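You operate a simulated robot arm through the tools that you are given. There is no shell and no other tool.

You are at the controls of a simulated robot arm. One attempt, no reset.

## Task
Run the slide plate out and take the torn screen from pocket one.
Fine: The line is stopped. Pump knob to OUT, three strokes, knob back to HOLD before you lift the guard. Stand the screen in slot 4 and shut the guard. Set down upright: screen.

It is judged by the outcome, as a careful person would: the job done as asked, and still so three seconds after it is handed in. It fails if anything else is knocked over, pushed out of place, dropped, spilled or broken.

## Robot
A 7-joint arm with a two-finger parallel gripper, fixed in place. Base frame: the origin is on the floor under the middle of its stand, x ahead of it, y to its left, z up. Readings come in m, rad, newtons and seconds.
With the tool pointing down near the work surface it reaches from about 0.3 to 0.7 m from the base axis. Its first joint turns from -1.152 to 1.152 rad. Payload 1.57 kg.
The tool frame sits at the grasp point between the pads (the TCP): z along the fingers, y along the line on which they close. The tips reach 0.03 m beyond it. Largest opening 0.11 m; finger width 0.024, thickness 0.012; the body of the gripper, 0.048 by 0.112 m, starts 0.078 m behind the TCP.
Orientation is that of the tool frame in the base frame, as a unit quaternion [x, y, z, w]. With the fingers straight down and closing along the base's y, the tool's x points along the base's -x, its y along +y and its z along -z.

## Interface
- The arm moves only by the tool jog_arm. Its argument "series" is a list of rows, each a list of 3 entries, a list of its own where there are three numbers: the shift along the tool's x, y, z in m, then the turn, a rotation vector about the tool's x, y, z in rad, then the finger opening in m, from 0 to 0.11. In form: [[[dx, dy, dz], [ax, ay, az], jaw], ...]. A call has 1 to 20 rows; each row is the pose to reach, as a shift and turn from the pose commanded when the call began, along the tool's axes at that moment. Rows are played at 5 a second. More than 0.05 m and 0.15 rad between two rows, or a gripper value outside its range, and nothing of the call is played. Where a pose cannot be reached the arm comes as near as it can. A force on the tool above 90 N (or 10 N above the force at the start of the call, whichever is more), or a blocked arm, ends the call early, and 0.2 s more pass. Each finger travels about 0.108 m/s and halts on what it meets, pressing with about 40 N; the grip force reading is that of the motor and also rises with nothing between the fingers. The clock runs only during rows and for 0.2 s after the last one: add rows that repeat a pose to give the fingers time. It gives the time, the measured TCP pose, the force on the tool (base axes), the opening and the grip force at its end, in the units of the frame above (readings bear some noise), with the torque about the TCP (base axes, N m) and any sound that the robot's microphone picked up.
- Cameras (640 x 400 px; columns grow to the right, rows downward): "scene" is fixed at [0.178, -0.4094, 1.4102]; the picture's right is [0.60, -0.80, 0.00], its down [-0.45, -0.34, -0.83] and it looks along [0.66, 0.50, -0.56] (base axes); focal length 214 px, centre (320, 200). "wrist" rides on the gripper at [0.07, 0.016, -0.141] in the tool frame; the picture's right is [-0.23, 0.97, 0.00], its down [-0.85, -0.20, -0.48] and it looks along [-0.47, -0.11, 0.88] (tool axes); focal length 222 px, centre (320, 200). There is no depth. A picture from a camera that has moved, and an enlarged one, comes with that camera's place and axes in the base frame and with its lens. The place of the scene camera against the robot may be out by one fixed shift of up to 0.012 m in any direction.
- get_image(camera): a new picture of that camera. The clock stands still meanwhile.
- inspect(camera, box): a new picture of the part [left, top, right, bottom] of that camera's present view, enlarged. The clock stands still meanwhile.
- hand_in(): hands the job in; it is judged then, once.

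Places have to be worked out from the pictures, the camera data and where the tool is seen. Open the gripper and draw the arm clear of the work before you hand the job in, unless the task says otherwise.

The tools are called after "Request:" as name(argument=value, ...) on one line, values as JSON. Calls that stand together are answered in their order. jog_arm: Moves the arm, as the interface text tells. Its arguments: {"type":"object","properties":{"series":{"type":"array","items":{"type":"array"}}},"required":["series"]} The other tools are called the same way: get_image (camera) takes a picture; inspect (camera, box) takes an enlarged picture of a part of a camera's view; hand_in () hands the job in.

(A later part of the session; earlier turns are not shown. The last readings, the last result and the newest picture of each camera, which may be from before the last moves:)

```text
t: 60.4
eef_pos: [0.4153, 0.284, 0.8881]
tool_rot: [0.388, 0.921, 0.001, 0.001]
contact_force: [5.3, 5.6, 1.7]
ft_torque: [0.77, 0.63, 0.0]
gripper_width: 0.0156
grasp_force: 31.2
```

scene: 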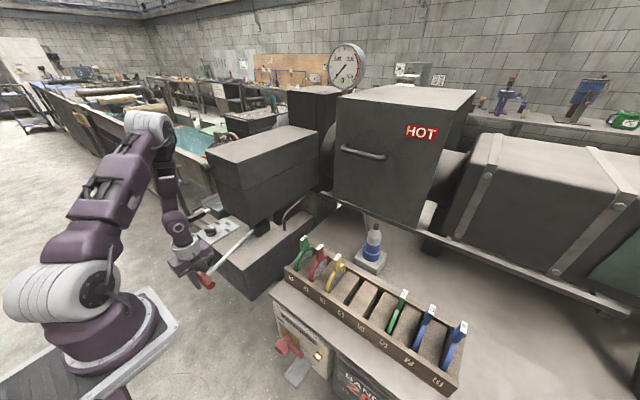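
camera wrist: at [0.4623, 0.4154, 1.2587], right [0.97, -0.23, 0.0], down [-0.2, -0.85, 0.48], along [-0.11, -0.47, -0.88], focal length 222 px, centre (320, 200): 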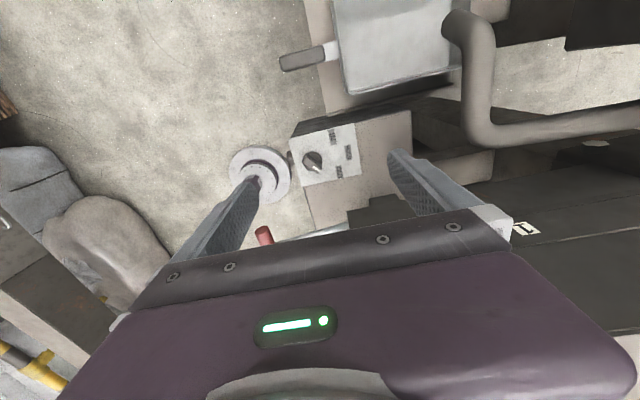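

Now firmly gripped (15.6 mm). I turn counter-clockwise by 0.797 rad to HOLD.

Request:
jog_arm(series=[[[0, 0, 0], [0, 0, -0.1], 0.008], [[0, 0, 0], [0, 0, -0.2], 0.008], [[0, 0, 0], [0, 0, -0.3], 0.008], [[0, 0, 0], [0, 0, -0.4], 0.008], [[0, 0, 0], [0, 0, -0.5], 0.008], [[0, 0, 0], [0, 0, -0.6], 0.008], [[0, 0, 0], [0, 0, -0.7], 0.008], [[0, 0, 0], [0, 0, -0.797], 0.008], [[0, 0, 0], [0, 0, -0.797], 0.008]])

Request:
inspect(camera="wrist", box=[250, 90, 410, 240])

```text
t: 62.4
eef_pos: [0.4162, 0.2846, 0.8878]
tool_rot: [0.001, 1.0, 0.001, 0.0]
contact_force: [-5.8, 13.1, 19.6]
ft_torque: [0.32, -0.22, 0.04]
gripper_width: 0.0158
grasp_force: 31.7
```

```text
2.67 times, centred on (330, 165) of wrist
camera zoom: at [0.3467, 0.2994, 1.0287], right [0.23, 0.97, 0.0], down [0.85, -0.2, 0.48], along [0.47, -0.11, -0.88], focal length 592 px, centre (293, 293)
```

zoom: 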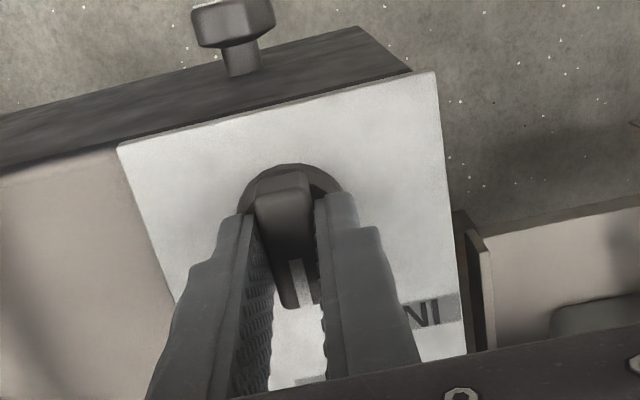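

The pointer is along x again. I open straight, rise 0.1 m and verify that it sits on HOLD.

Request:
jog_arm(series=[[[0, 0, 0], [0, 0, 0], 0.03], [[0, 0, 0], [0, 0, 0], 0.05], [[0, 0, -0.03], [0, 0, 0], 0.06], [[0, 0, -0.07], [0, 0, 0], 0.07], [[0, 0, -0.1], [0, 0, 0], 0.08], [[0, 0, -0.1], [0, 0, 0], 0.08]])

Request:
inspect(camera="wrist", box=[250, 80, 410, 220])

Request:
inspect(camera="scene", box=[180, 200, 260, 250])

```text
t: 63.8
eef_pos: [0.4155, 0.283, 0.9885]
tool_rot: [0.002, 1.0, 0.0, 0.0]
contact_force: [0.9, -0.1, 0.2]
ft_torque: [-0.01, -0.05, 0.01]
gripper_width: 0.0801
grasp_force: 0.0
```

```text
2.86 times, centred on (330, 150) of wrist
camera zoom: at [0.3468, 0.298, 1.1287], right [0.23, 0.97, 0.0], down [0.85, -0.2, 0.48], along [0.47, -0.11, -0.88], focal length 635 px, centre (291, 343)
```

zoom: 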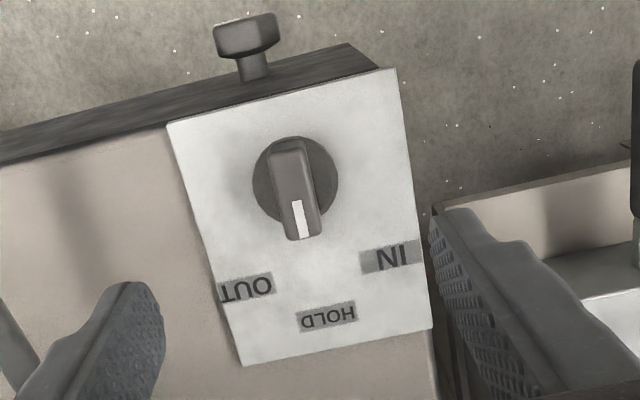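

```text
8.00 times, centred on (220, 225) of scene
camera zoom: at [0.178, -0.4094, 1.4102], right [0.6, -0.8, 0.0], down [-0.45, -0.34, -0.83], along [0.66, 0.5, -0.56], focal length 1716 px, centre (1120, 0)
```

zoom: 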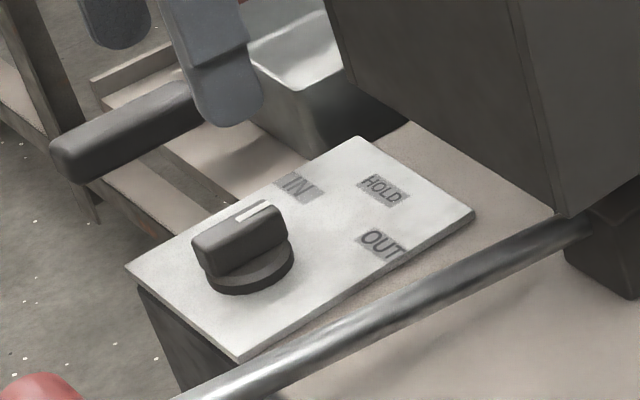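

The pointer is on HOLD, identical to its starting look. Next, the guard: I rise beside it and move above its knob at about [0.432, 0.194].

Request:
jog_arm(series=[[[0, 0, -0.045], [0, 0, 0], 0.07], [[0, 0, -0.09], [0, 0, 0], 0.06], [[0, 0, -0.135], [0, 0, 0], 0.06], [[0, 0, -0.18], [0, 0, 0], 0.06], [[0, 0, -0.225], [0, 0, 0], 0.06], [[0, 0, -0.255], [0, 0, 0], 0.06], [[-0.008, -0.045, -0.255], [0, 0, 0], 0.06], [[-0.0165, -0.089, -0.255], [0, 0, 0], 0.06], [[-0.0165, -0.089, -0.255], [0, 0, 0], 0.06]])

Request:
get_image(camera="wrist")

Request:
inspect(camera="wrist", box=[250, 110, 410, 240])

Request:
get_image(camera="scene")

```text
t: 65.8
eef_pos: [0.4275, 0.1961, 1.2435]
tool_rot: [0.002, 1.0, 0.0, 0.0]
contact_force: [0.4, -0.6, -0.3]
ft_torque: [-0.03, -0.01, -0.03]
gripper_width: 0.06
grasp_force: 0.1
```

```text
taken
camera wrist: at [0.3585, 0.2102, 1.3839], right [0.23, 0.97, 0.0], down [0.85, -0.2, 0.48], along [0.47, -0.11, -0.88], focal length 222 px, centre (320, 200)
```

wrist: 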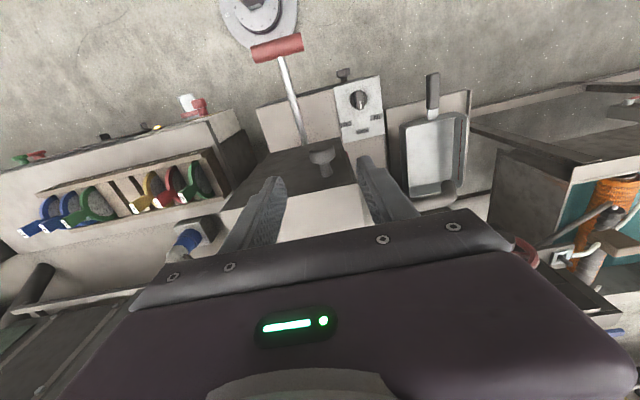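

```text
3.08 times, centred on (330, 175) of wrist
camera zoom: at [0.3585, 0.2102, 1.3839], right [0.23, 0.97, 0.0], down [0.85, -0.2, 0.48], along [0.47, -0.11, -0.88], focal length 684 px, centre (289, 277)
```

zoom: 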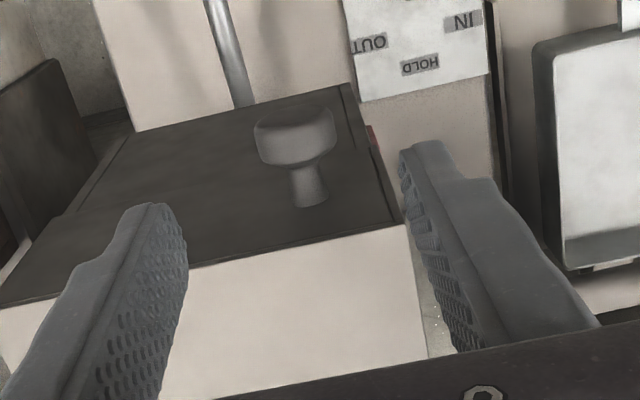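

```text
taken
```

scene: 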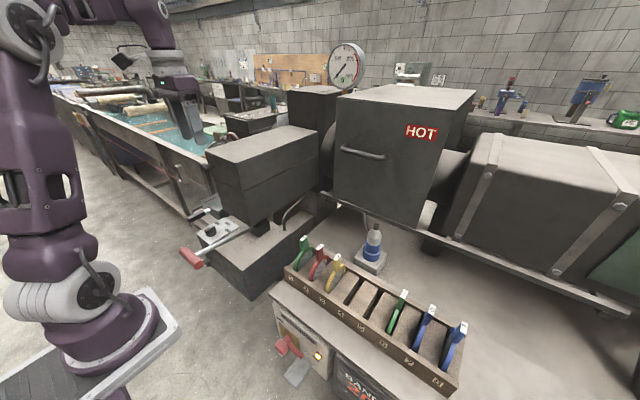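

I place the guard knob's head at about [0.433, 0.195, 1.135], 30 mm across, lid face at x≈0.461. I lower over it with the fingers either side in y and close on it.

Request:
jog_arm(series=[[[-0.005, -0.001, 0.04], [0, 0, 0], 0.06], [[-0.005, -0.001, 0.08], [0, 0, 0], 0.06], [[-0.005, -0.001, 0.1085], [0, 0, 0], 0.06], [[-0.005, -0.001, 0.1085], [0, 0, 0], 0.04], [[-0.005, -0.001, 0.1085], [0, 0, 0], 0.02], [[-0.005, -0.001, 0.1085], [0, 0, 0], 0.02], [[-0.005, -0.001, 0.1085], [0, 0, 0], 0.02]])

Request:
inspect(camera="wrist", box=[250, 110, 410, 240])

Request:
inspect(camera="scene", box=[170, 80, 290, 180])

```text
t: 67.4
eef_pos: [0.433, 0.1936, 1.1342]
tool_rot: [0.001, 1.0, 0.0, 0.0]
contact_force: [2.5, 18.1, -0.2]
ft_torque: [-0.03, -0.28, 0.02]
gripper_width: 0.0362
grasp_force: 8.9
```

```text
3.08 times, centred on (330, 175) of wrist
camera zoom: at [0.3646, 0.208, 1.2751], right [0.23, 0.97, 0.0], down [0.85, -0.2, 0.48], along [0.47, -0.11, -0.88], focal length 684 px, centre (289, 277)
```

zoom: 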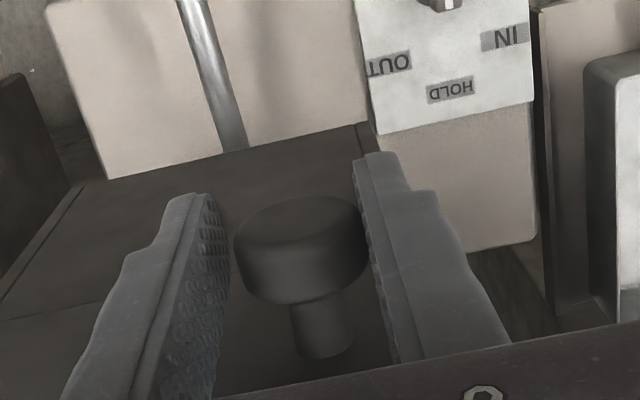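

```text
4.00 times, centred on (230, 130) of scene
camera zoom: at [0.1781, -0.4088, 1.4104], right [0.6, -0.8, 0.0], down [-0.45, -0.34, -0.83], along [0.66, 0.5, -0.56], focal length 858 px, centre (680, 480)
```

zoom: 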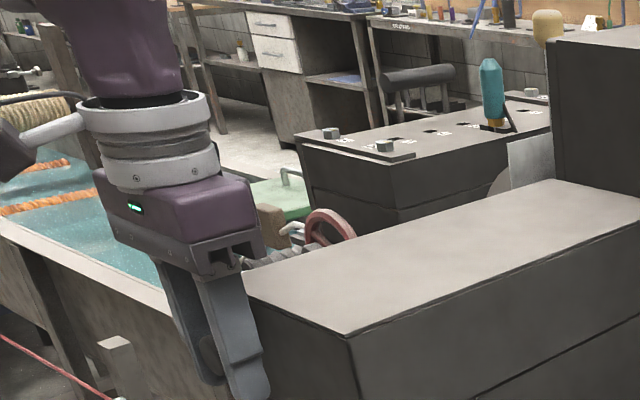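

Only the +y finger touches; the knob is 3 mm farther in +y. I shift and close fully.

Request:
jog_arm(series=[[[0, 0.0025, 0], [0, 0, 0], 0.02], [[0, 0.0035, 0], [0, 0, 0], 0.02], [[0, 0.0035, 0], [0, 0, 0], 0.02], [[0, 0.0035, 0], [0, 0, 0], 0.02]])

Request:
inspect(camera="wrist", box=[250, 110, 410, 240])

```text
t: 68.4
eef_pos: [0.4343, 0.1959, 1.1353]
tool_rot: [0.002, 1.0, 0.0, 0.0]
contact_force: [-2.8, 11.0, -1.9]
ft_torque: [-0.08, -0.01, 0.04]
gripper_width: 0.0306
grasp_force: 6.0
```

```text
3.08 times, centred on (330, 175) of wrist
camera zoom: at [0.3659, 0.2112, 1.2751], right [0.23, 0.97, 0.0], down [0.85, -0.2, 0.48], along [0.47, -0.11, -0.88], focal length 684 px, centre (289, 277)
```

zoom: 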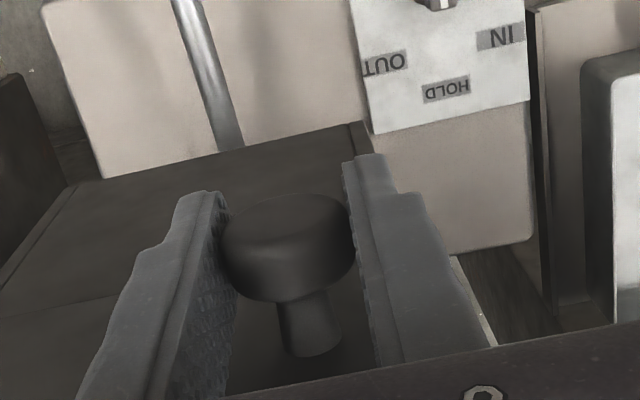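

Both fingers now bear on the knob (30.6 mm). I try lifting gently along an arc about a presumed hinge on the guard's −y side and watch the forces.

Request:
jog_arm(series=[[[0, 0.001, 0], [0, 0, 0], 0.01], [[0, 0.001, 0], [0, 0, 0], 0.01], [[0, -0.001, -0.005], [0, 0, 0], 0.01], [[0, -0.003, -0.01], [0, 0, 0], 0.01], [[0, -0.003, -0.01], [0, 0, 0], 0.01]])

Request:
inspect(camera="wrist", box=[250, 110, 410, 240])

Request:
inspect(camera="scene", box=[180, 110, 340, 210])

```text
t: 69.6
eef_pos: [0.4347, 0.1921, 1.1468]
tool_rot: [0.003, 1.0, -0.001, -0.001]
contact_force: [-16.1, -20.5, -16.9]
ft_torque: [-0.03, 0.58, -0.09]
gripper_width: 0.0291
grasp_force: 38.5
```

```text
3.08 times, centred on (330, 175) of wrist
camera zoom: at [0.367, 0.208, 1.2866], right [0.23, 0.97, -0.01], down [0.86, -0.2, 0.48], along [0.46, -0.11, -0.88], focal length 684 px, centre (289, 277)
```

zoom: 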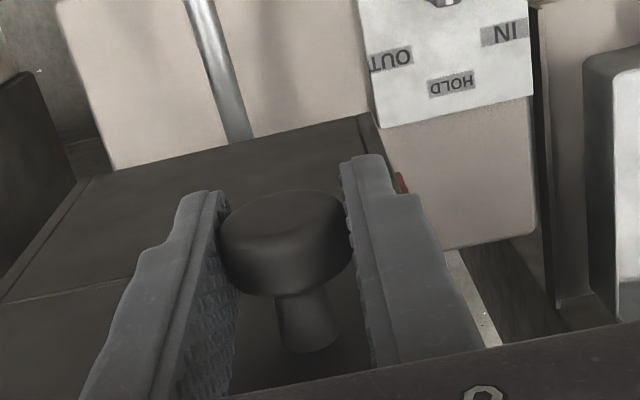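

```text
4.00 times, centred on (260, 160) of scene
camera zoom: at [0.1777, -0.4099, 1.4101], right [0.6, -0.8, 0.0], down [-0.45, -0.34, -0.83], along [0.66, 0.5, -0.56], focal length 858 px, centre (560, 360)
```

zoom: 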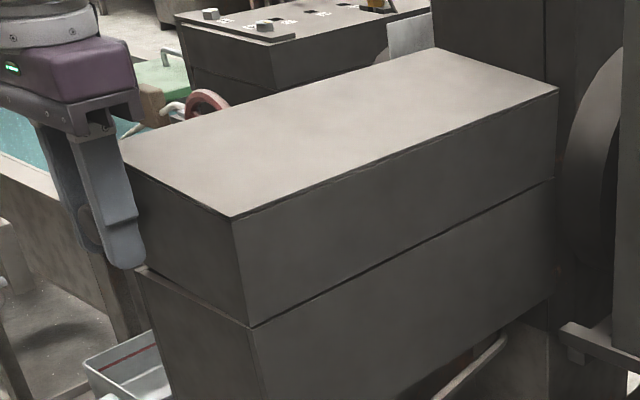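

The lid's +y edge is rising: the hinge is indeed along the −y side. I continue along the arc a bit more.

Request:
jog_arm(series=[[[0, -0.002, 0], [0, 0, 0], 0.01], [[0, -0.0045, -0.006], [0, 0, 0], 0.01], [[0, -0.008, -0.0117], [0, 0, 0], 0.01], [[0, -0.0115, -0.017], [0, 0, 0], 0.01], [[0, -0.0155, -0.0226], [0, 0, 0], 0.01], [[0, -0.0195, -0.028], [0, 0, 0], 0.01], [[0, -0.0239, -0.0328], [0, 0, 0], 0.01], [[0, -0.0239, -0.0328], [0, 0, 0], 0.01]])

Request:
inspect(camera="wrist", box=[250, 110, 410, 240])

Request:
inspect(camera="scene", box=[180, 110, 340, 210])

```text
t: 71.4
eef_pos: [0.4373, 0.1722, 1.1788]
tool_rot: [0.001, 1.0, 0.003, 0.002]
contact_force: [-7.7, 25.5, 12.9]
ft_torque: [0.28, 0.19, -0.04]
gripper_width: 0.0295
grasp_force: 39.1
```

```text
3.08 times, centred on (330, 175) of wrist
camera zoom: at [0.368, 0.1869, 1.3194], right [0.23, 0.97, 0.01], down [0.85, -0.2, 0.48], along [0.47, -0.11, -0.88], focal length 684 px, centre (289, 277)
```

zoom: 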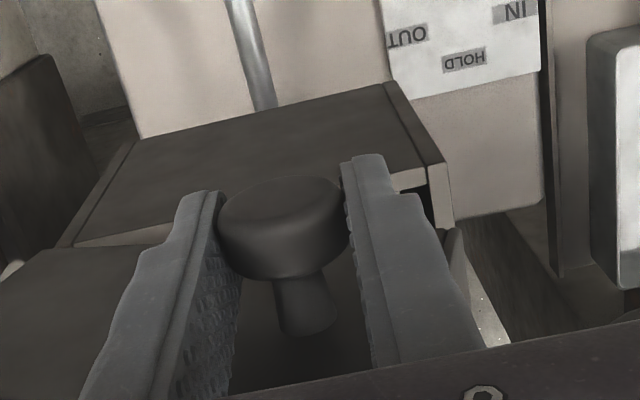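

```text
4.00 times, centred on (260, 160) of scene
camera zoom: at [0.1775, -0.4086, 1.4105], right [0.6, -0.8, 0.0], down [-0.45, -0.34, -0.83], along [0.66, 0.5, -0.56], focal length 858 px, centre (560, 360)
```

zoom: 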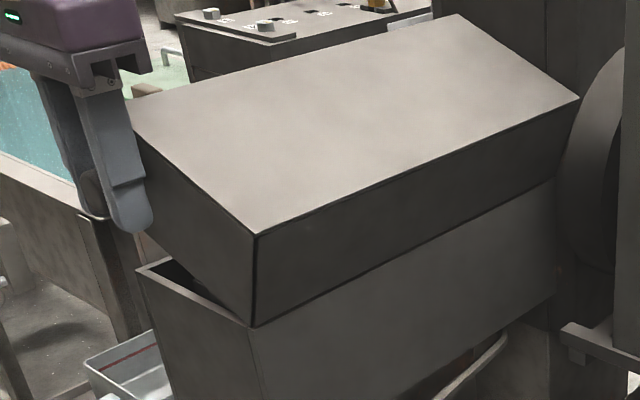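

The guard swings up smoothly about the −y hinge (about 21° now). I ease slightly and continue to roughly 55°.

Request:
jog_arm(series=[[[0, -0.002, -0.006], [0, 0, 0], 0.01], [[0, -0.0069, -0.0106], [0, 0, 0], 0.01], [[0, -0.012, -0.015], [0, 0, 0], 0.01], [[0, -0.0172, -0.0191], [0, 0, 0], 0.01], [[0, -0.0227, -0.023], [0, 0, 0], 0.01], [[0, -0.0282, -0.0266], [0, 0, 0], 0.01], [[0, -0.034, -0.03], [0, 0, 0], 0.01], [[0, -0.0399, -0.033], [0, 0, 0], 0.01], [[0, -0.046, -0.0357], [0, 0, 0], 0.01], [[0, -0.0522, -0.0381], [0, 0, 0], 0.01], [[0, -0.0522, -0.0381], [0, 0, 0], 0.01]])

Request:
inspect(camera="wrist", box=[250, 110, 410, 240])

Request:
get_image(camera="scene")

```text
t: 73.8
eef_pos: [0.4369, 0.1161, 1.216]
tool_rot: [0.002, 1.0, -0.001, 0.0]
contact_force: [-5.2, 5.4, 3.0]
ft_torque: [0.36, 0.52, -0.07]
gripper_width: 0.0294
grasp_force: 39.3
```

```text
3.08 times, centred on (330, 175) of wrist
camera zoom: at [0.3676, 0.1324, 1.3564], right [0.23, 0.97, 0.0], down [0.86, -0.2, 0.48], along [0.46, -0.11, -0.88], focal length 684 px, centre (289, 277)
```

zoom: 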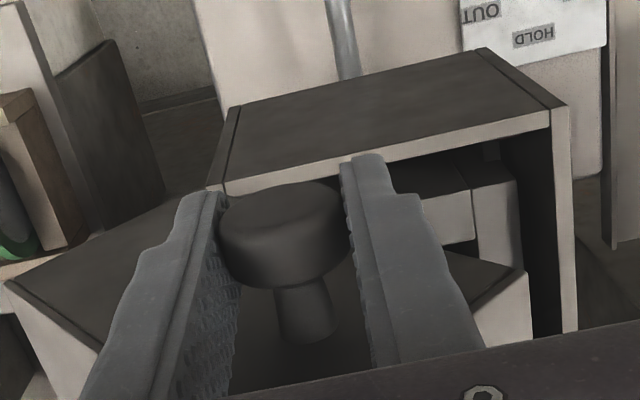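

```text
taken
```

scene: 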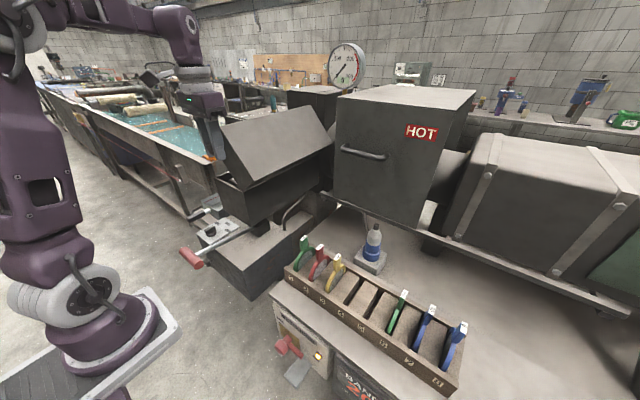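

The guard is about 51° open with low forces. I carry on along the arc toward vertical.

Request:
jog_arm(series=[[[0, -0.0055, -0.002], [0, 0, 0], 0.01], [[0, -0.0113, -0.0038], [0, 0, 0], 0.01], [[0, -0.0178, -0.0053], [0, 0, 0], 0.01], [[0, -0.0244, -0.0064], [0, 0, 0], 0.01], [[0, -0.031, -0.0072], [0, 0, 0], 0.01], [[0, -0.0377, -0.0077], [0, 0, 0], 0.01], [[0, -0.0444, -0.0078], [0, 0, 0], 0.01], [[0, -0.051, -0.0076], [0, 0, 0], 0.01], [[0, -0.0577, -0.007], [0, 0, 0], 0.01], [[0, -0.0643, -0.0062], [0, 0, 0], 0.01], [[0, -0.071, -0.005], [0, 0, 0], 0.01], [[0, -0.0774, -0.0035], [0, 0, 0], 0.01], [[0, -0.0774, -0.0035], [0, 0, 0], 0.01]])

Request:
inspect(camera="wrist", box=[250, 110, 410, 240])

Request:
get_image(camera="scene")

```text
t: 76.6
eef_pos: [0.4355, 0.0392, 1.2188]
tool_rot: [0.001, 1.0, 0.0, 0.0]
contact_force: [-0.1, -0.6, -1.7]
ft_torque: [0.32, -0.04, 0.1]
gripper_width: 0.0295
grasp_force: 39.3
```

```text
3.08 times, centred on (330, 175) of wrist
camera zoom: at [0.3671, 0.0552, 1.3603], right [0.23, 0.97, 0.0], down [0.85, -0.2, 0.48], along [0.47, -0.11, -0.88], focal length 684 px, centre (289, 277)
```

zoom: 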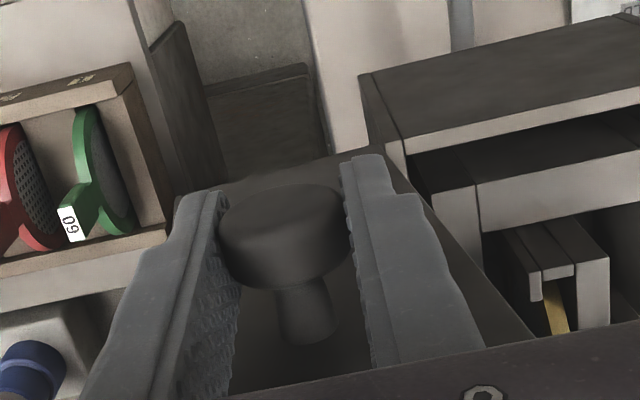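

```text
taken
```

scene: 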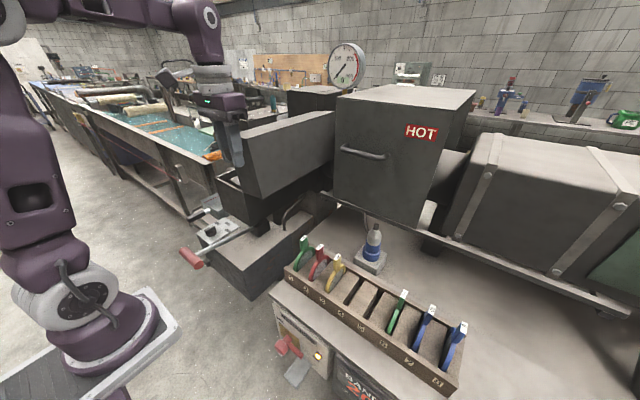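

Nearly vertical now, and the inside of the guard with a yellow tab is visible. I go on past vertical, slowly, to find the resting stop.

Request:
jog_arm(series=[[[0, -0.0063, 0.0018], [0, 0, 0], 0.01], [[0, -0.0127, 0.004], [0, 0, 0], 0.01], [[0, -0.019, 0.0064], [0, 0, 0], 0.01], [[0, -0.025, 0.0092], [0, 0, 0], 0.01], [[0, -0.031, 0.0123], [0, 0, 0], 0.01], [[0, -0.0366, 0.0157], [0, 0, 0], 0.01], [[0, -0.0366, 0.0157], [0, 0, 0], 0.01]])

Request:
get_image(camera="scene")

```text
t: 78.2
eef_pos: [0.4363, 0.0024, 1.2037]
tool_rot: [0.001, 1.0, 0.001, 0.0]
contact_force: [5.5, -2.3, -1.7]
ft_torque: [0.28, -0.77, 0.01]
gripper_width: 0.0293
grasp_force: 39.5
```

```text
taken
```

scene: 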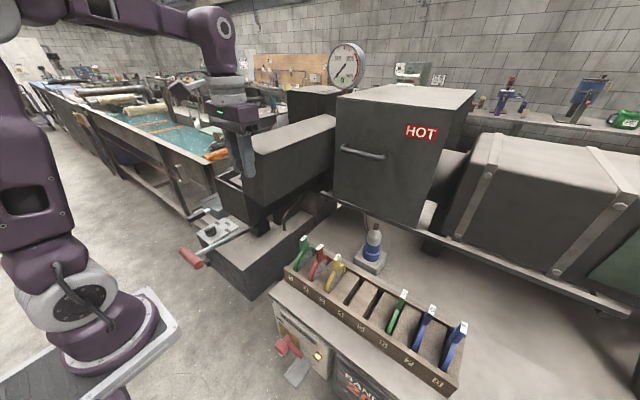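

No stop yet at about 102°. I continue a further 15° slowly.

Request:
jog_arm(series=[[[0, -0.0055, 0.0037], [0, 0, 0], 0.01], [[0, -0.011, 0.0076], [0, 0, 0], 0.01], [[0, -0.0161, 0.0118], [0, 0, 0], 0.01], [[0, -0.0212, 0.0162], [0, 0, 0], 0.01], [[0, -0.0212, 0.0162], [0, 0, 0], 0.01]])

Request:
inspect(camera="scene", box=[180, 60, 360, 220])

Request:
get_image(camera="wrist")

```text
t: 79.4
eef_pos: [0.4346, -0.0144, 1.185]
tool_rot: [0.001, 1.0, 0.002, -0.002]
contact_force: [-1.5, 29.2, 0.9]
ft_torque: [-0.19, -0.33, 0.07]
gripper_width: 0.0367
grasp_force: 15.1
```

```text
2.50 times, centred on (270, 140) of scene
camera zoom: at [0.1779, -0.4083, 1.4105], right [0.6, -0.8, 0.0], down [-0.45, -0.34, -0.83], along [0.66, 0.5, -0.56], focal length 536 px, centre (445, 350)
```

zoom: 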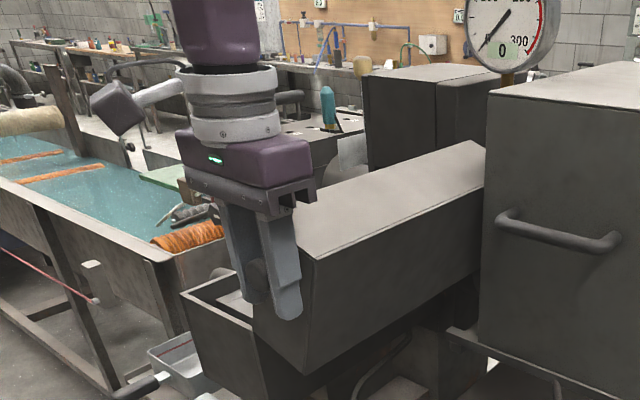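

```text
taken
camera wrist: at [0.3666, 0.0005, 1.3266], right [0.23, 0.97, 0.0], down [0.86, -0.2, 0.47], along [0.46, -0.11, -0.88], focal length 222 px, centre (320, 200)
```

wrist: 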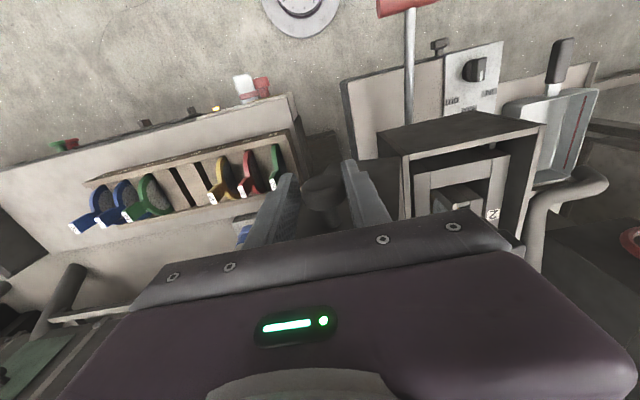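

The lid has met its stop at roughly 108° (29 N back-push). I ease off 5 mm and open the fingers, then check that it stays.

Request:
jog_arm(series=[[[0, 0.003, 0], [0, 0, 0], 0.02], [[0, 0.005, -0.001], [0, 0, 0], 0.035], [[0, 0.005, -0.001], [0, 0, 0], 0.05], [[0, 0.004, -0.001], [0, 0, 0], 0.06], [[0, 0.004, -0.001], [0, 0, 0], 0.06]])

Request:
inspect(camera="wrist", box=[250, 110, 410, 240])

Request:
inspect(camera="scene", box=[180, 60, 360, 220])

```text
t: 80.6
eef_pos: [0.436, -0.0143, 1.188]
tool_rot: [0.001, 1.0, 0.0, 0.001]
contact_force: [-0.1, 0.4, 0.0]
ft_torque: [0.01, 0.01, -0.03]
gripper_width: 0.0603
grasp_force: 0.0
```

```text
3.08 times, centred on (330, 175) of wrist
camera zoom: at [0.3669, 0.0016, 1.329], right [0.23, 0.97, 0.0], down [0.85, -0.2, 0.48], along [0.47, -0.11, -0.88], focal length 684 px, centre (289, 277)
```

zoom: 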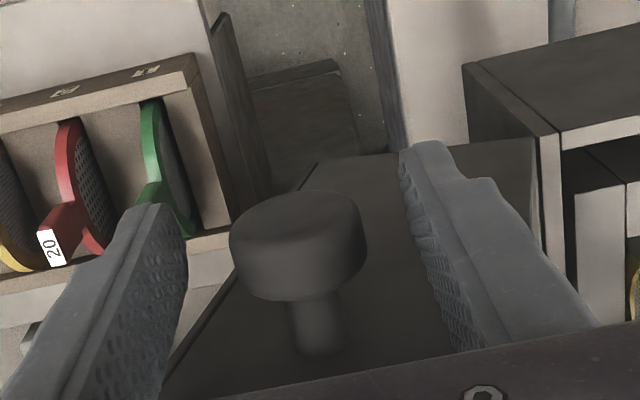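

```text
2.50 times, centred on (270, 140) of scene
camera zoom: at [0.178, -0.4094, 1.4102], right [0.6, -0.8, 0.0], down [-0.45, -0.34, -0.83], along [0.66, 0.5, -0.56], focal length 536 px, centre (445, 350)
```

zoom: 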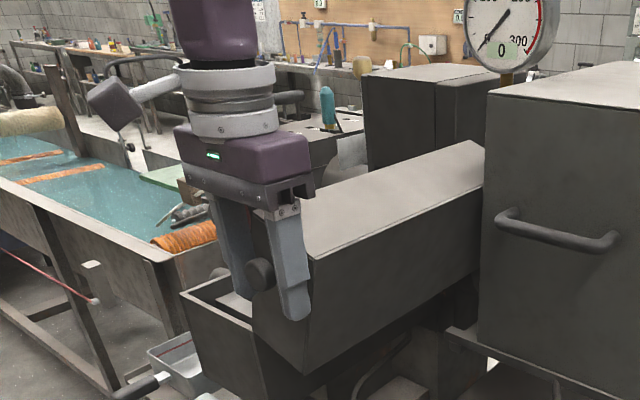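

The guard stays open by itself. I rise clear of its knob, slide over to y≈0.15 and tilt the hand forward to look down into the open box.

Request:
jog_arm(series=[[[0, 0, -0.04], [0, 0, 0], 0.06], [[0, 0, -0.08], [0, 0, 0], 0.06], [[0, 0.04, -0.085], [0, 0, 0], 0.06], [[0, 0.08, -0.085], [0, 0, 0], 0.06], [[0, 0.12, -0.085], [0, 0, 0], 0.06], [[0, 0.164, -0.085], [0, 0, 0], 0.06], [[-0.005, 0.164, -0.085], [0, -0.12, 0], 0.06], [[-0.01, 0.164, -0.085], [0, -0.24, 0], 0.06], [[-0.014, 0.164, -0.085], [0, -0.35, 0], 0.06], [[-0.014, 0.164, -0.085], [0, -0.35, 0], 0.06]])

Request:
get_image(camera="wrist")

Request:
inspect(camera="wrist", box=[230, 90, 430, 240])

Request:
inspect(camera="scene", box=[180, 60, 360, 220])

```text
t: 82.8
eef_pos: [0.452, 0.152, 1.2735]
tool_rot: [0.002, 0.985, -0.001, 0.174]
contact_force: [0.3, -0.7, -1.4]
ft_torque: [-0.01, -0.03, 0.0]
gripper_width: 0.0601
grasp_force: 0.1
```

```text
taken
camera wrist: at [0.338, 0.1675, 1.3815], right [0.22, 0.97, 0.08], down [0.64, -0.2, 0.74], along [0.74, -0.11, -0.66], focal length 222 px, centre (320, 200)
```

wrist: 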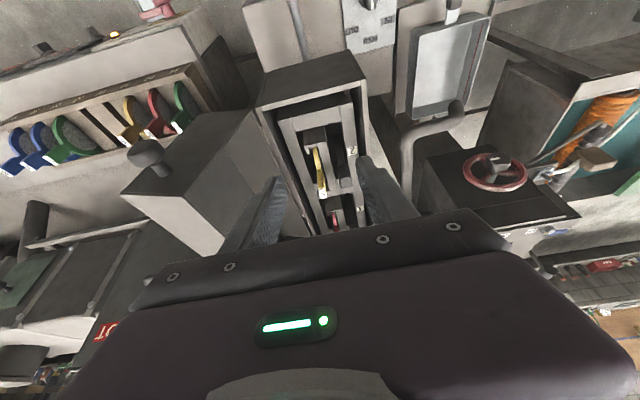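

```text
2.67 times, centred on (330, 165) of wrist
camera zoom: at [0.338, 0.1675, 1.3815], right [0.22, 0.97, 0.08], down [0.64, -0.2, 0.74], along [0.74, -0.11, -0.66], focal length 592 px, centre (293, 293)
```

zoom: 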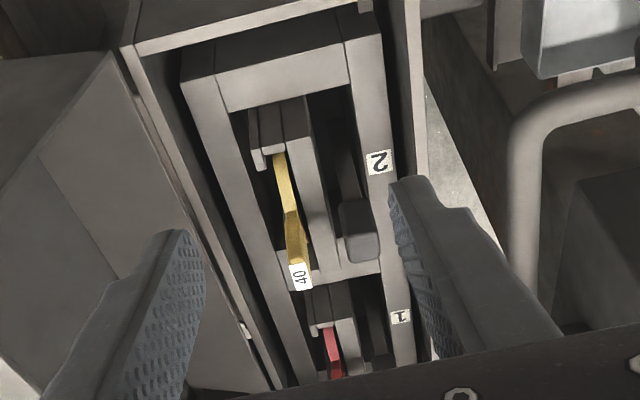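

```text
2.50 times, centred on (270, 140) of scene
camera zoom: at [0.178, -0.4094, 1.4102], right [0.6, -0.8, 0.0], down [-0.45, -0.34, -0.83], along [0.66, 0.5, -0.56], focal length 536 px, centre (445, 350)
```

zoom: 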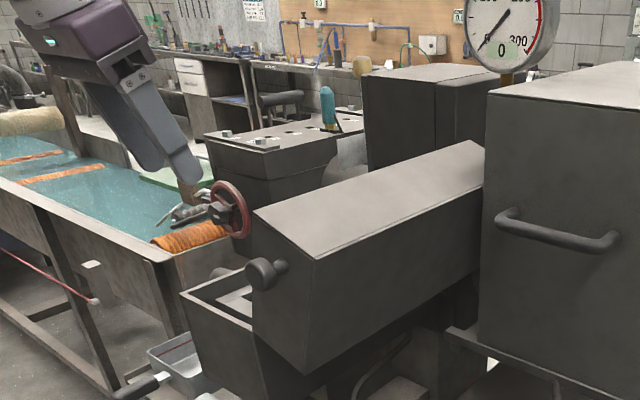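

Inside I see the slide plate with pocket 2 (near, yellow tab "40") and pocket 1 (far, red tab). The red screen in pocket one is my target; I move forward for a second, closer view to triangulate it.

Request:
jog_arm(series=[[[-0.039, 0, 0.025], [0, 0, 0], 0.06], [[-0.0776, 0, 0.0497], [0, 0, 0], 0.06], [[-0.0776, 0, 0.0497], [0, 0, 0], 0.06]])

Request:
get_image(camera="wrist")

Request:
inspect(camera="wrist", box=[240, 60, 420, 240])

Request:
inspect(camera="scene", box=[180, 60, 360, 220])

```text
t: 83.6
eef_pos: [0.5405, 0.1508, 1.2515]
tool_rot: [0.002, 0.985, 0.0, 0.175]
contact_force: [-0.7, -0.4, 0.3]
ft_torque: [0.0, -0.01, -0.03]
gripper_width: 0.06
grasp_force: 0.0
```

```text
taken
camera wrist: at [0.4273, 0.1665, 1.3604], right [0.22, 0.97, 0.08], down [0.64, -0.2, 0.74], along [0.74, -0.11, -0.66], focal length 222 px, centre (320, 200)
```

wrist: 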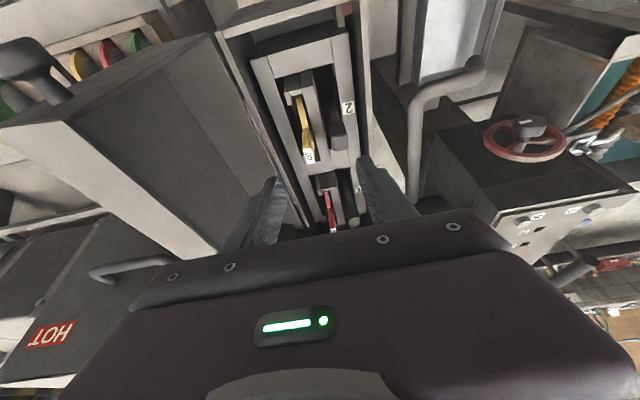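

```text
2.22 times, centred on (330, 150) of wrist
camera zoom: at [0.4273, 0.1665, 1.3604], right [0.22, 0.97, 0.08], down [0.64, -0.2, 0.74], along [0.74, -0.11, -0.66], focal length 494 px, centre (298, 311)
```

zoom: 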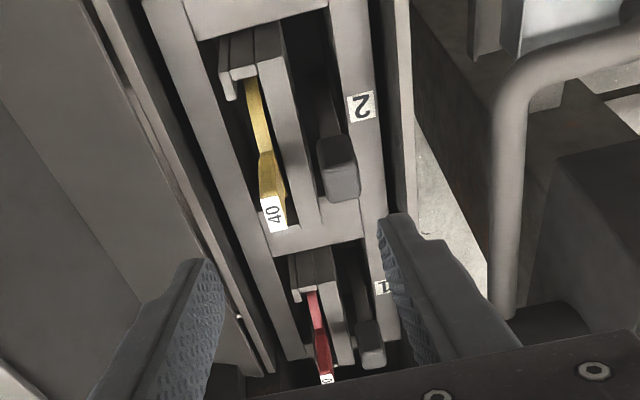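

```text
2.50 times, centred on (270, 140) of scene
camera zoom: at [0.178, -0.4094, 1.4102], right [0.6, -0.8, 0.0], down [-0.45, -0.34, -0.83], along [0.66, 0.5, -0.56], focal length 536 px, centre (445, 350)
```

zoom: 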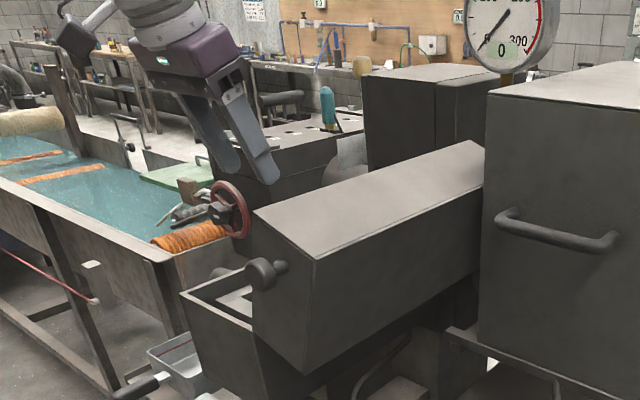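

Triangulating: yellow tab top at about [0.582, 0.136, 1.151], red tab top at about [0.737, 0.1355, 1.15]; both discs stand in the x–z plane, thin in y. I move farther forward with more tilt for a clear view of the red one and to test the reach.

Request:
jog_arm(series=[[[-0.0324, -0.0038, 0.0202], [0, -0.05, 0], 0.06], [[-0.0648, -0.0076, 0.0404], [0, -0.1, 0], 0.06], [[-0.0972, -0.0115, 0.0607], [0, -0.15, 0], 0.06], [[-0.1296, -0.0153, 0.0809], [0, -0.2, 0], 0.06], [[-0.1296, -0.0153, 0.0809], [0, -0.2, 0], 0.06]])

Request:
get_image(camera="wrist")

Request:
inspect(camera="wrist", box=[240, 100, 400, 240])

Request:
inspect(camera="scene", box=[180, 60, 360, 220])

```text
t: 84.8
eef_pos: [0.6885, 0.1306, 1.2207]
tool_rot: [0.002, 0.962, 0.0, 0.272]
contact_force: [0.8, -0.7, 0.3]
ft_torque: [0.01, -0.01, 0.0]
gripper_width: 0.06
grasp_force: 0.1
```

```text
taken
camera wrist: at [0.5567, 0.1464, 1.3044], right [0.2, 0.97, 0.12], down [0.48, -0.2, 0.86], along [0.86, -0.11, -0.5], focal length 222 px, centre (320, 200)
```

wrist: 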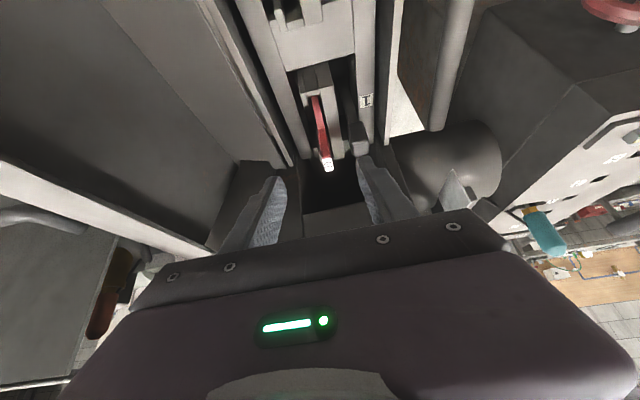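

```text
2.86 times, centred on (320, 170) of wrist
camera zoom: at [0.5567, 0.1464, 1.3044], right [0.2, 0.97, 0.12], down [0.48, -0.2, 0.86], along [0.86, -0.11, -0.5], focal length 635 px, centre (320, 286)
```

zoom: 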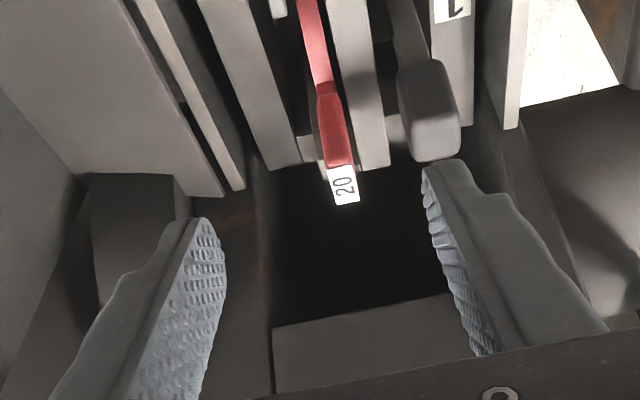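

```text
2.50 times, centred on (270, 140) of scene
camera zoom: at [0.178, -0.4094, 1.4102], right [0.6, -0.8, 0.0], down [-0.45, -0.34, -0.83], along [0.66, 0.5, -0.56], focal length 536 px, centre (445, 350)
```

zoom: 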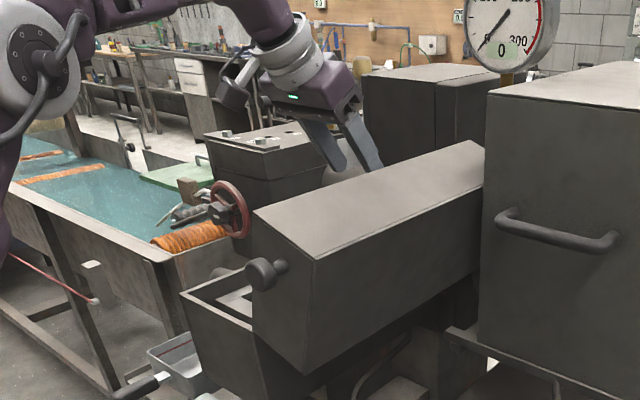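

Reach is fine here. The label "20" and the tab geometry put the red tab at x≈0.748, y≈0.136, z 1.10–1.15. I test how high I can go at this distance with more tilt (needed for lifting the screen out), in free air.

Request:
jog_arm(series=[[[0, 0, 0], [0, -0.075, 0], 0.06], [[0, 0, 0], [0, -0.15, 0], 0.06], [[-0.0105, 0, -0.017], [0, -0.15, 0], 0.06], [[-0.021, 0, -0.034], [0, -0.15, 0], 0.06], [[-0.0366, 0, -0.0596], [0, -0.15, 0], 0.06], [[-0.0366, 0, -0.0596], [0, -0.15, 0], 0.06]])

```text
t: 86.2
eef_pos: [0.6926, 0.131, 1.2904]
tool_rot: [0.002, 0.939, -0.001, 0.343]
contact_force: [0.7, 0.9, -0.4]
ft_torque: [0.02, 0.02, -0.03]
gripper_width: 0.0602
grasp_force: 0.1
```

Good reach: z 1.29 at x 0.69. I now move to a pre-grasp pose about 5 cm above the red tab at [0.748, 0.136, 1.205] and look.

Request:
jog_arm(series=[[[0.0041, 0.0017, 0.0336], [0, 0, 0], 0.06], [[0.0082, 0.0034, 0.0671], [0, 0, 0], 0.06], [[0.0123, 0.005, 0.1007], [0, 0, 0], 0.06], [[0.0123, 0.005, 0.1007], [0, 0, 0], 0.06]])

Request:
get_image(camera="wrist")

Request:
inspect(camera="wrist", box=[240, 100, 400, 240])

Request:
inspect(camera="scene", box=[180, 60, 360, 220])

```text
t: 87.2
eef_pos: [0.7475, 0.1369, 1.2054]
tool_rot: [0.002, 0.939, -0.001, 0.343]
contact_force: [-0.5, -0.6, 0.3]
ft_torque: [0.03, 0.02, 0.0]
gripper_width: 0.06
grasp_force: 0.1
```

```text
taken
camera wrist: at [0.6038, 0.1537, 1.2677], right [0.18, 0.97, 0.15], down [0.34, -0.2, 0.92], along [0.92, -0.11, -0.37], focal length 222 px, centre (320, 200)
```

wrist: 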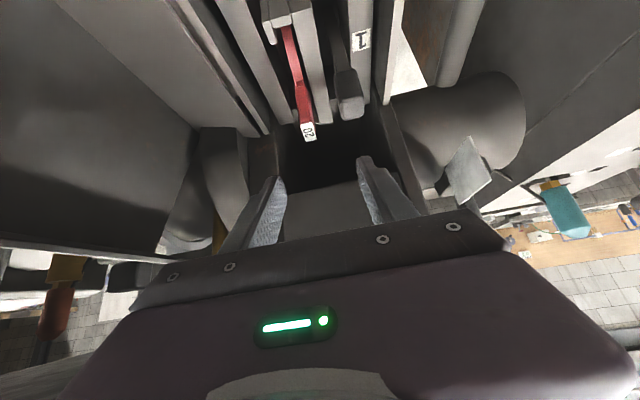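

```text
2.86 times, centred on (320, 170) of wrist
camera zoom: at [0.6038, 0.1537, 1.2677], right [0.18, 0.97, 0.15], down [0.34, -0.2, 0.92], along [0.92, -0.11, -0.37], focal length 635 px, centre (320, 286)
```

zoom: 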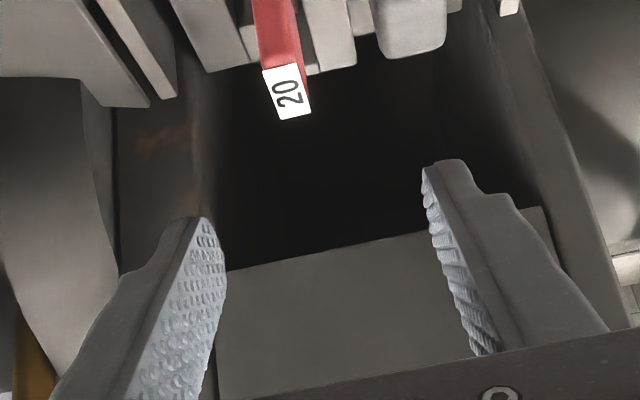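

```text
2.50 times, centred on (270, 140) of scene
camera zoom: at [0.178, -0.4094, 1.4102], right [0.6, -0.8, 0.0], down [-0.45, -0.34, -0.83], along [0.66, 0.5, -0.56], focal length 536 px, centre (445, 350)
```

zoom: 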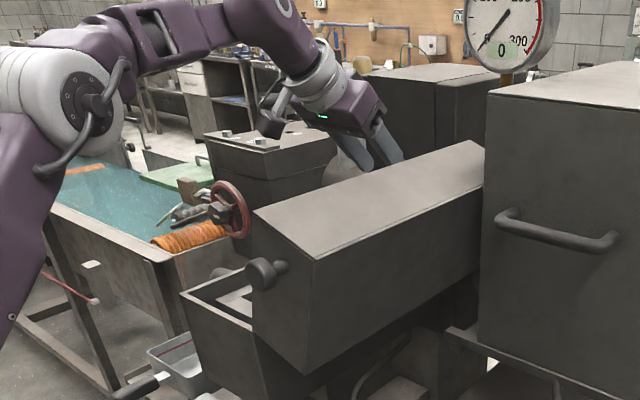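

The red tab's top spans x 0.742–0.765, y≈0.1365, top z≈1.146, about 10 mm thick. I narrow the jaw to 34 mm and descend until the tips just flank the tab's top, then check.

Request:
jog_arm(series=[[[0.008, 0, 0.012], [0, 0, 0], 0.034], [[0.016, -0.0004, 0.025], [0, 0, 0], 0.034], [[0.025, -0.0004, 0.0382], [0, 0, 0], 0.034], [[0.025, -0.0004, 0.0382], [0, 0, 0], 0.034]])

Request:
get_image(camera="wrist")

Request:
inspect(camera="wrist", box=[240, 100, 400, 240])

```text
t: 88.2
eef_pos: [0.7534, 0.1407, 1.1645]
tool_rot: [0.002, 0.938, -0.001, 0.347]
contact_force: [3.4, -1.6, 24.4]
ft_torque: [0.58, -0.26, -0.13]
gripper_width: 0.0334
grasp_force: 0.0
```

```text
taken
camera wrist: at [0.6092, 0.1565, 1.225], right [0.18, 0.97, 0.15], down [0.34, -0.2, 0.92], along [0.93, -0.11, -0.36], focal length 222 px, centre (320, 200)
```

wrist: 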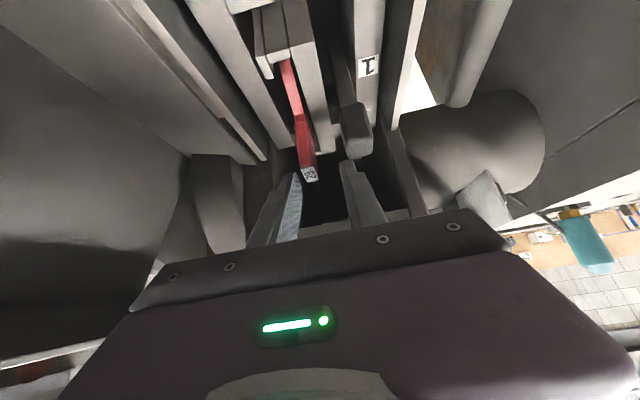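

```text
2.86 times, centred on (320, 170) of wrist
camera zoom: at [0.6092, 0.1565, 1.225], right [0.18, 0.97, 0.15], down [0.34, -0.2, 0.92], along [0.93, -0.11, -0.36], focal length 635 px, centre (320, 286)
```

zoom: 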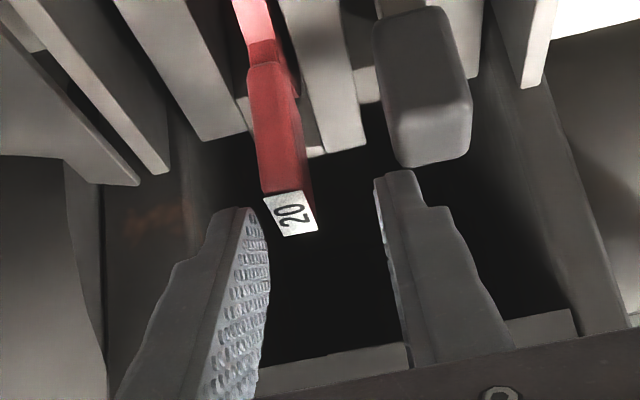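

The hand met 24 N: the right finger's tip touched the dark block beside the screen (its top is near z 1.14, inner face y≈0.162). I back up 3 cm at once, narrow the jaw to 24 mm and shift to y≈0.134.

Request:
jog_arm(series=[[[-0.0129, -0.001, -0.0153], [0, 0, 0], 0.034], [[-0.0193, -0.003, -0.023], [0, 0, 0], 0.024], [[-0.0193, -0.003, -0.023], [0, 0, 0], 0.024]])

Request:
get_image(camera="wrist")

Request:
inspect(camera="wrist", box=[270, 60, 380, 210])

```text
t: 89.0
eef_pos: [0.7517, 0.1367, 1.1919]
tool_rot: [0.003, 0.94, -0.001, 0.342]
contact_force: [0.4, 0.4, -0.5]
ft_torque: [-0.01, 0.0, -0.03]
gripper_width: 0.0242
grasp_force: 0.1
```

```text
taken
camera wrist: at [0.6081, 0.1539, 1.2538], right [0.18, 0.97, 0.15], down [0.35, -0.2, 0.92], along [0.92, -0.11, -0.37], focal length 222 px, centre (320, 200)
```

wrist: 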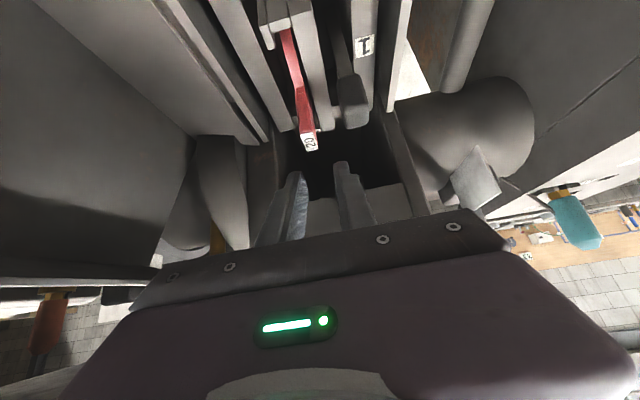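

```text
2.67 times, centred on (325, 135) of wrist
camera zoom: at [0.6081, 0.1539, 1.2538], right [0.18, 0.97, 0.15], down [0.35, -0.2, 0.92], along [0.92, -0.11, -0.37], focal length 592 px, centre (307, 373)
```

zoom: 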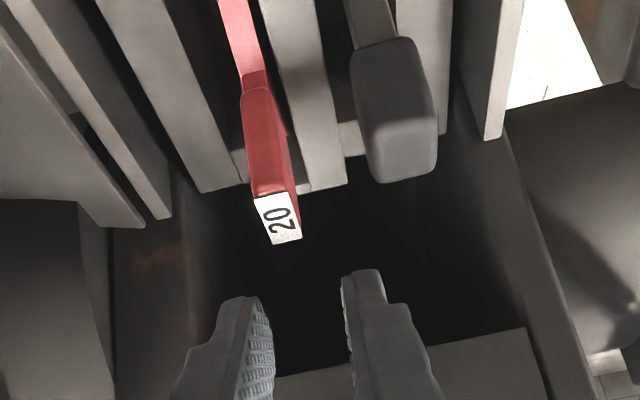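

In this view the finger plane is about 2.7 mm to the +y side of the tab, and the block's face is about 28 mm from the tab. I shift −4.7 mm in y with a 26 mm jaw and lower to z≈1.15, checking the force.

Request:
jog_arm(series=[[[0, -0.0047, 0], [0, 0, 0], 0.026], [[0.0085, -0.0047, 0.0105], [0, 0, 0], 0.026], [[0.0175, -0.0047, 0.0217], [0, 0, 0], 0.026], [[0.0262, -0.0047, 0.0327], [0, 0, 0], 0.026], [[0.0262, -0.0047, 0.0327], [0, 0, 0], 0.026]])

Request:
inspect(camera="wrist", box=[260, 100, 390, 240])

```text
t: 90.2
eef_pos: [0.7526, 0.1288, 1.1496]
tool_rot: [0.002, 0.94, -0.001, 0.342]
contact_force: [-0.4, 0.5, -0.1]
ft_torque: [0.0, 0.0, 0.0]
gripper_width: 0.0261
grasp_force: 0.0
```

```text
2.86 times, centred on (325, 170) of wrist
camera zoom: at [0.6081, 0.146, 1.2118], right [0.18, 0.97, 0.15], down [0.35, -0.2, 0.92], along [0.92, -0.11, -0.37], focal length 635 px, centre (306, 286)
```

zoom: 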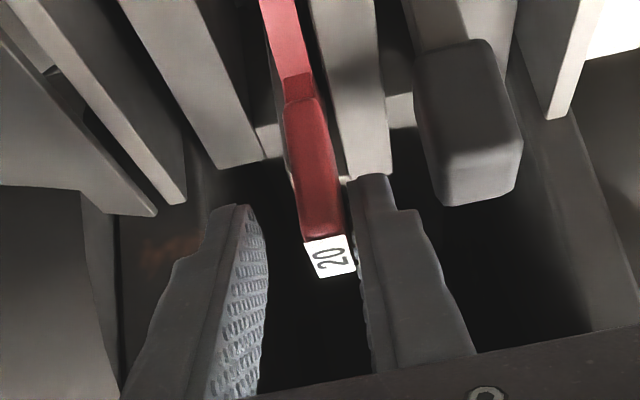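

No contact; the tab is between the fingers, nearer the right one. I shift +3 mm in y, lower to z≈1.134, and close gently.

Request:
jog_arm(series=[[[0, 0.003, 0], [0, 0, 0], 0.026], [[0.0044, 0.003, 0.0068], [0, 0, 0], 0.026], [[0.0088, 0.003, 0.0135], [0, 0, 0], 0.026], [[0.0088, 0.0045, 0.0135], [0, 0, 0], 0.02], [[0.0088, 0.006, 0.0135], [0, 0, 0], 0.014], [[0.0088, 0.006, 0.0135], [0, 0, 0], 0.008], [[0.0088, 0.006, 0.0135], [0, 0, 0], 0.004], [[0.0088, 0.006, 0.0135], [0, 0, 0], 0.004]])

Request:
inspect(camera="wrist", box=[260, 100, 390, 240])

```text
t: 92.0
eef_pos: [0.7546, 0.1371, 1.1335]
tool_rot: [0.002, 0.939, -0.001, 0.343]
contact_force: [1.7, -0.4, 0.5]
ft_torque: [-0.03, -0.08, 0.01]
gripper_width: 0.0097
grasp_force: 28.0
```

```text
2.86 times, centred on (325, 170) of wrist
camera zoom: at [0.6105, 0.1525, 1.1962], right [0.18, 0.97, 0.15], down [0.34, -0.2, 0.92], along [0.92, -0.11, -0.37], focal length 635 px, centre (306, 286)
```

zoom: 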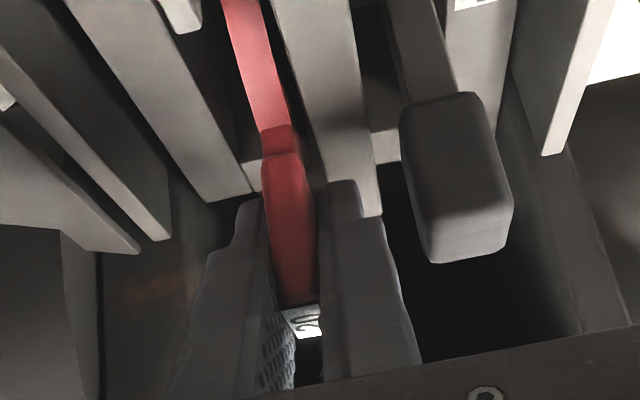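

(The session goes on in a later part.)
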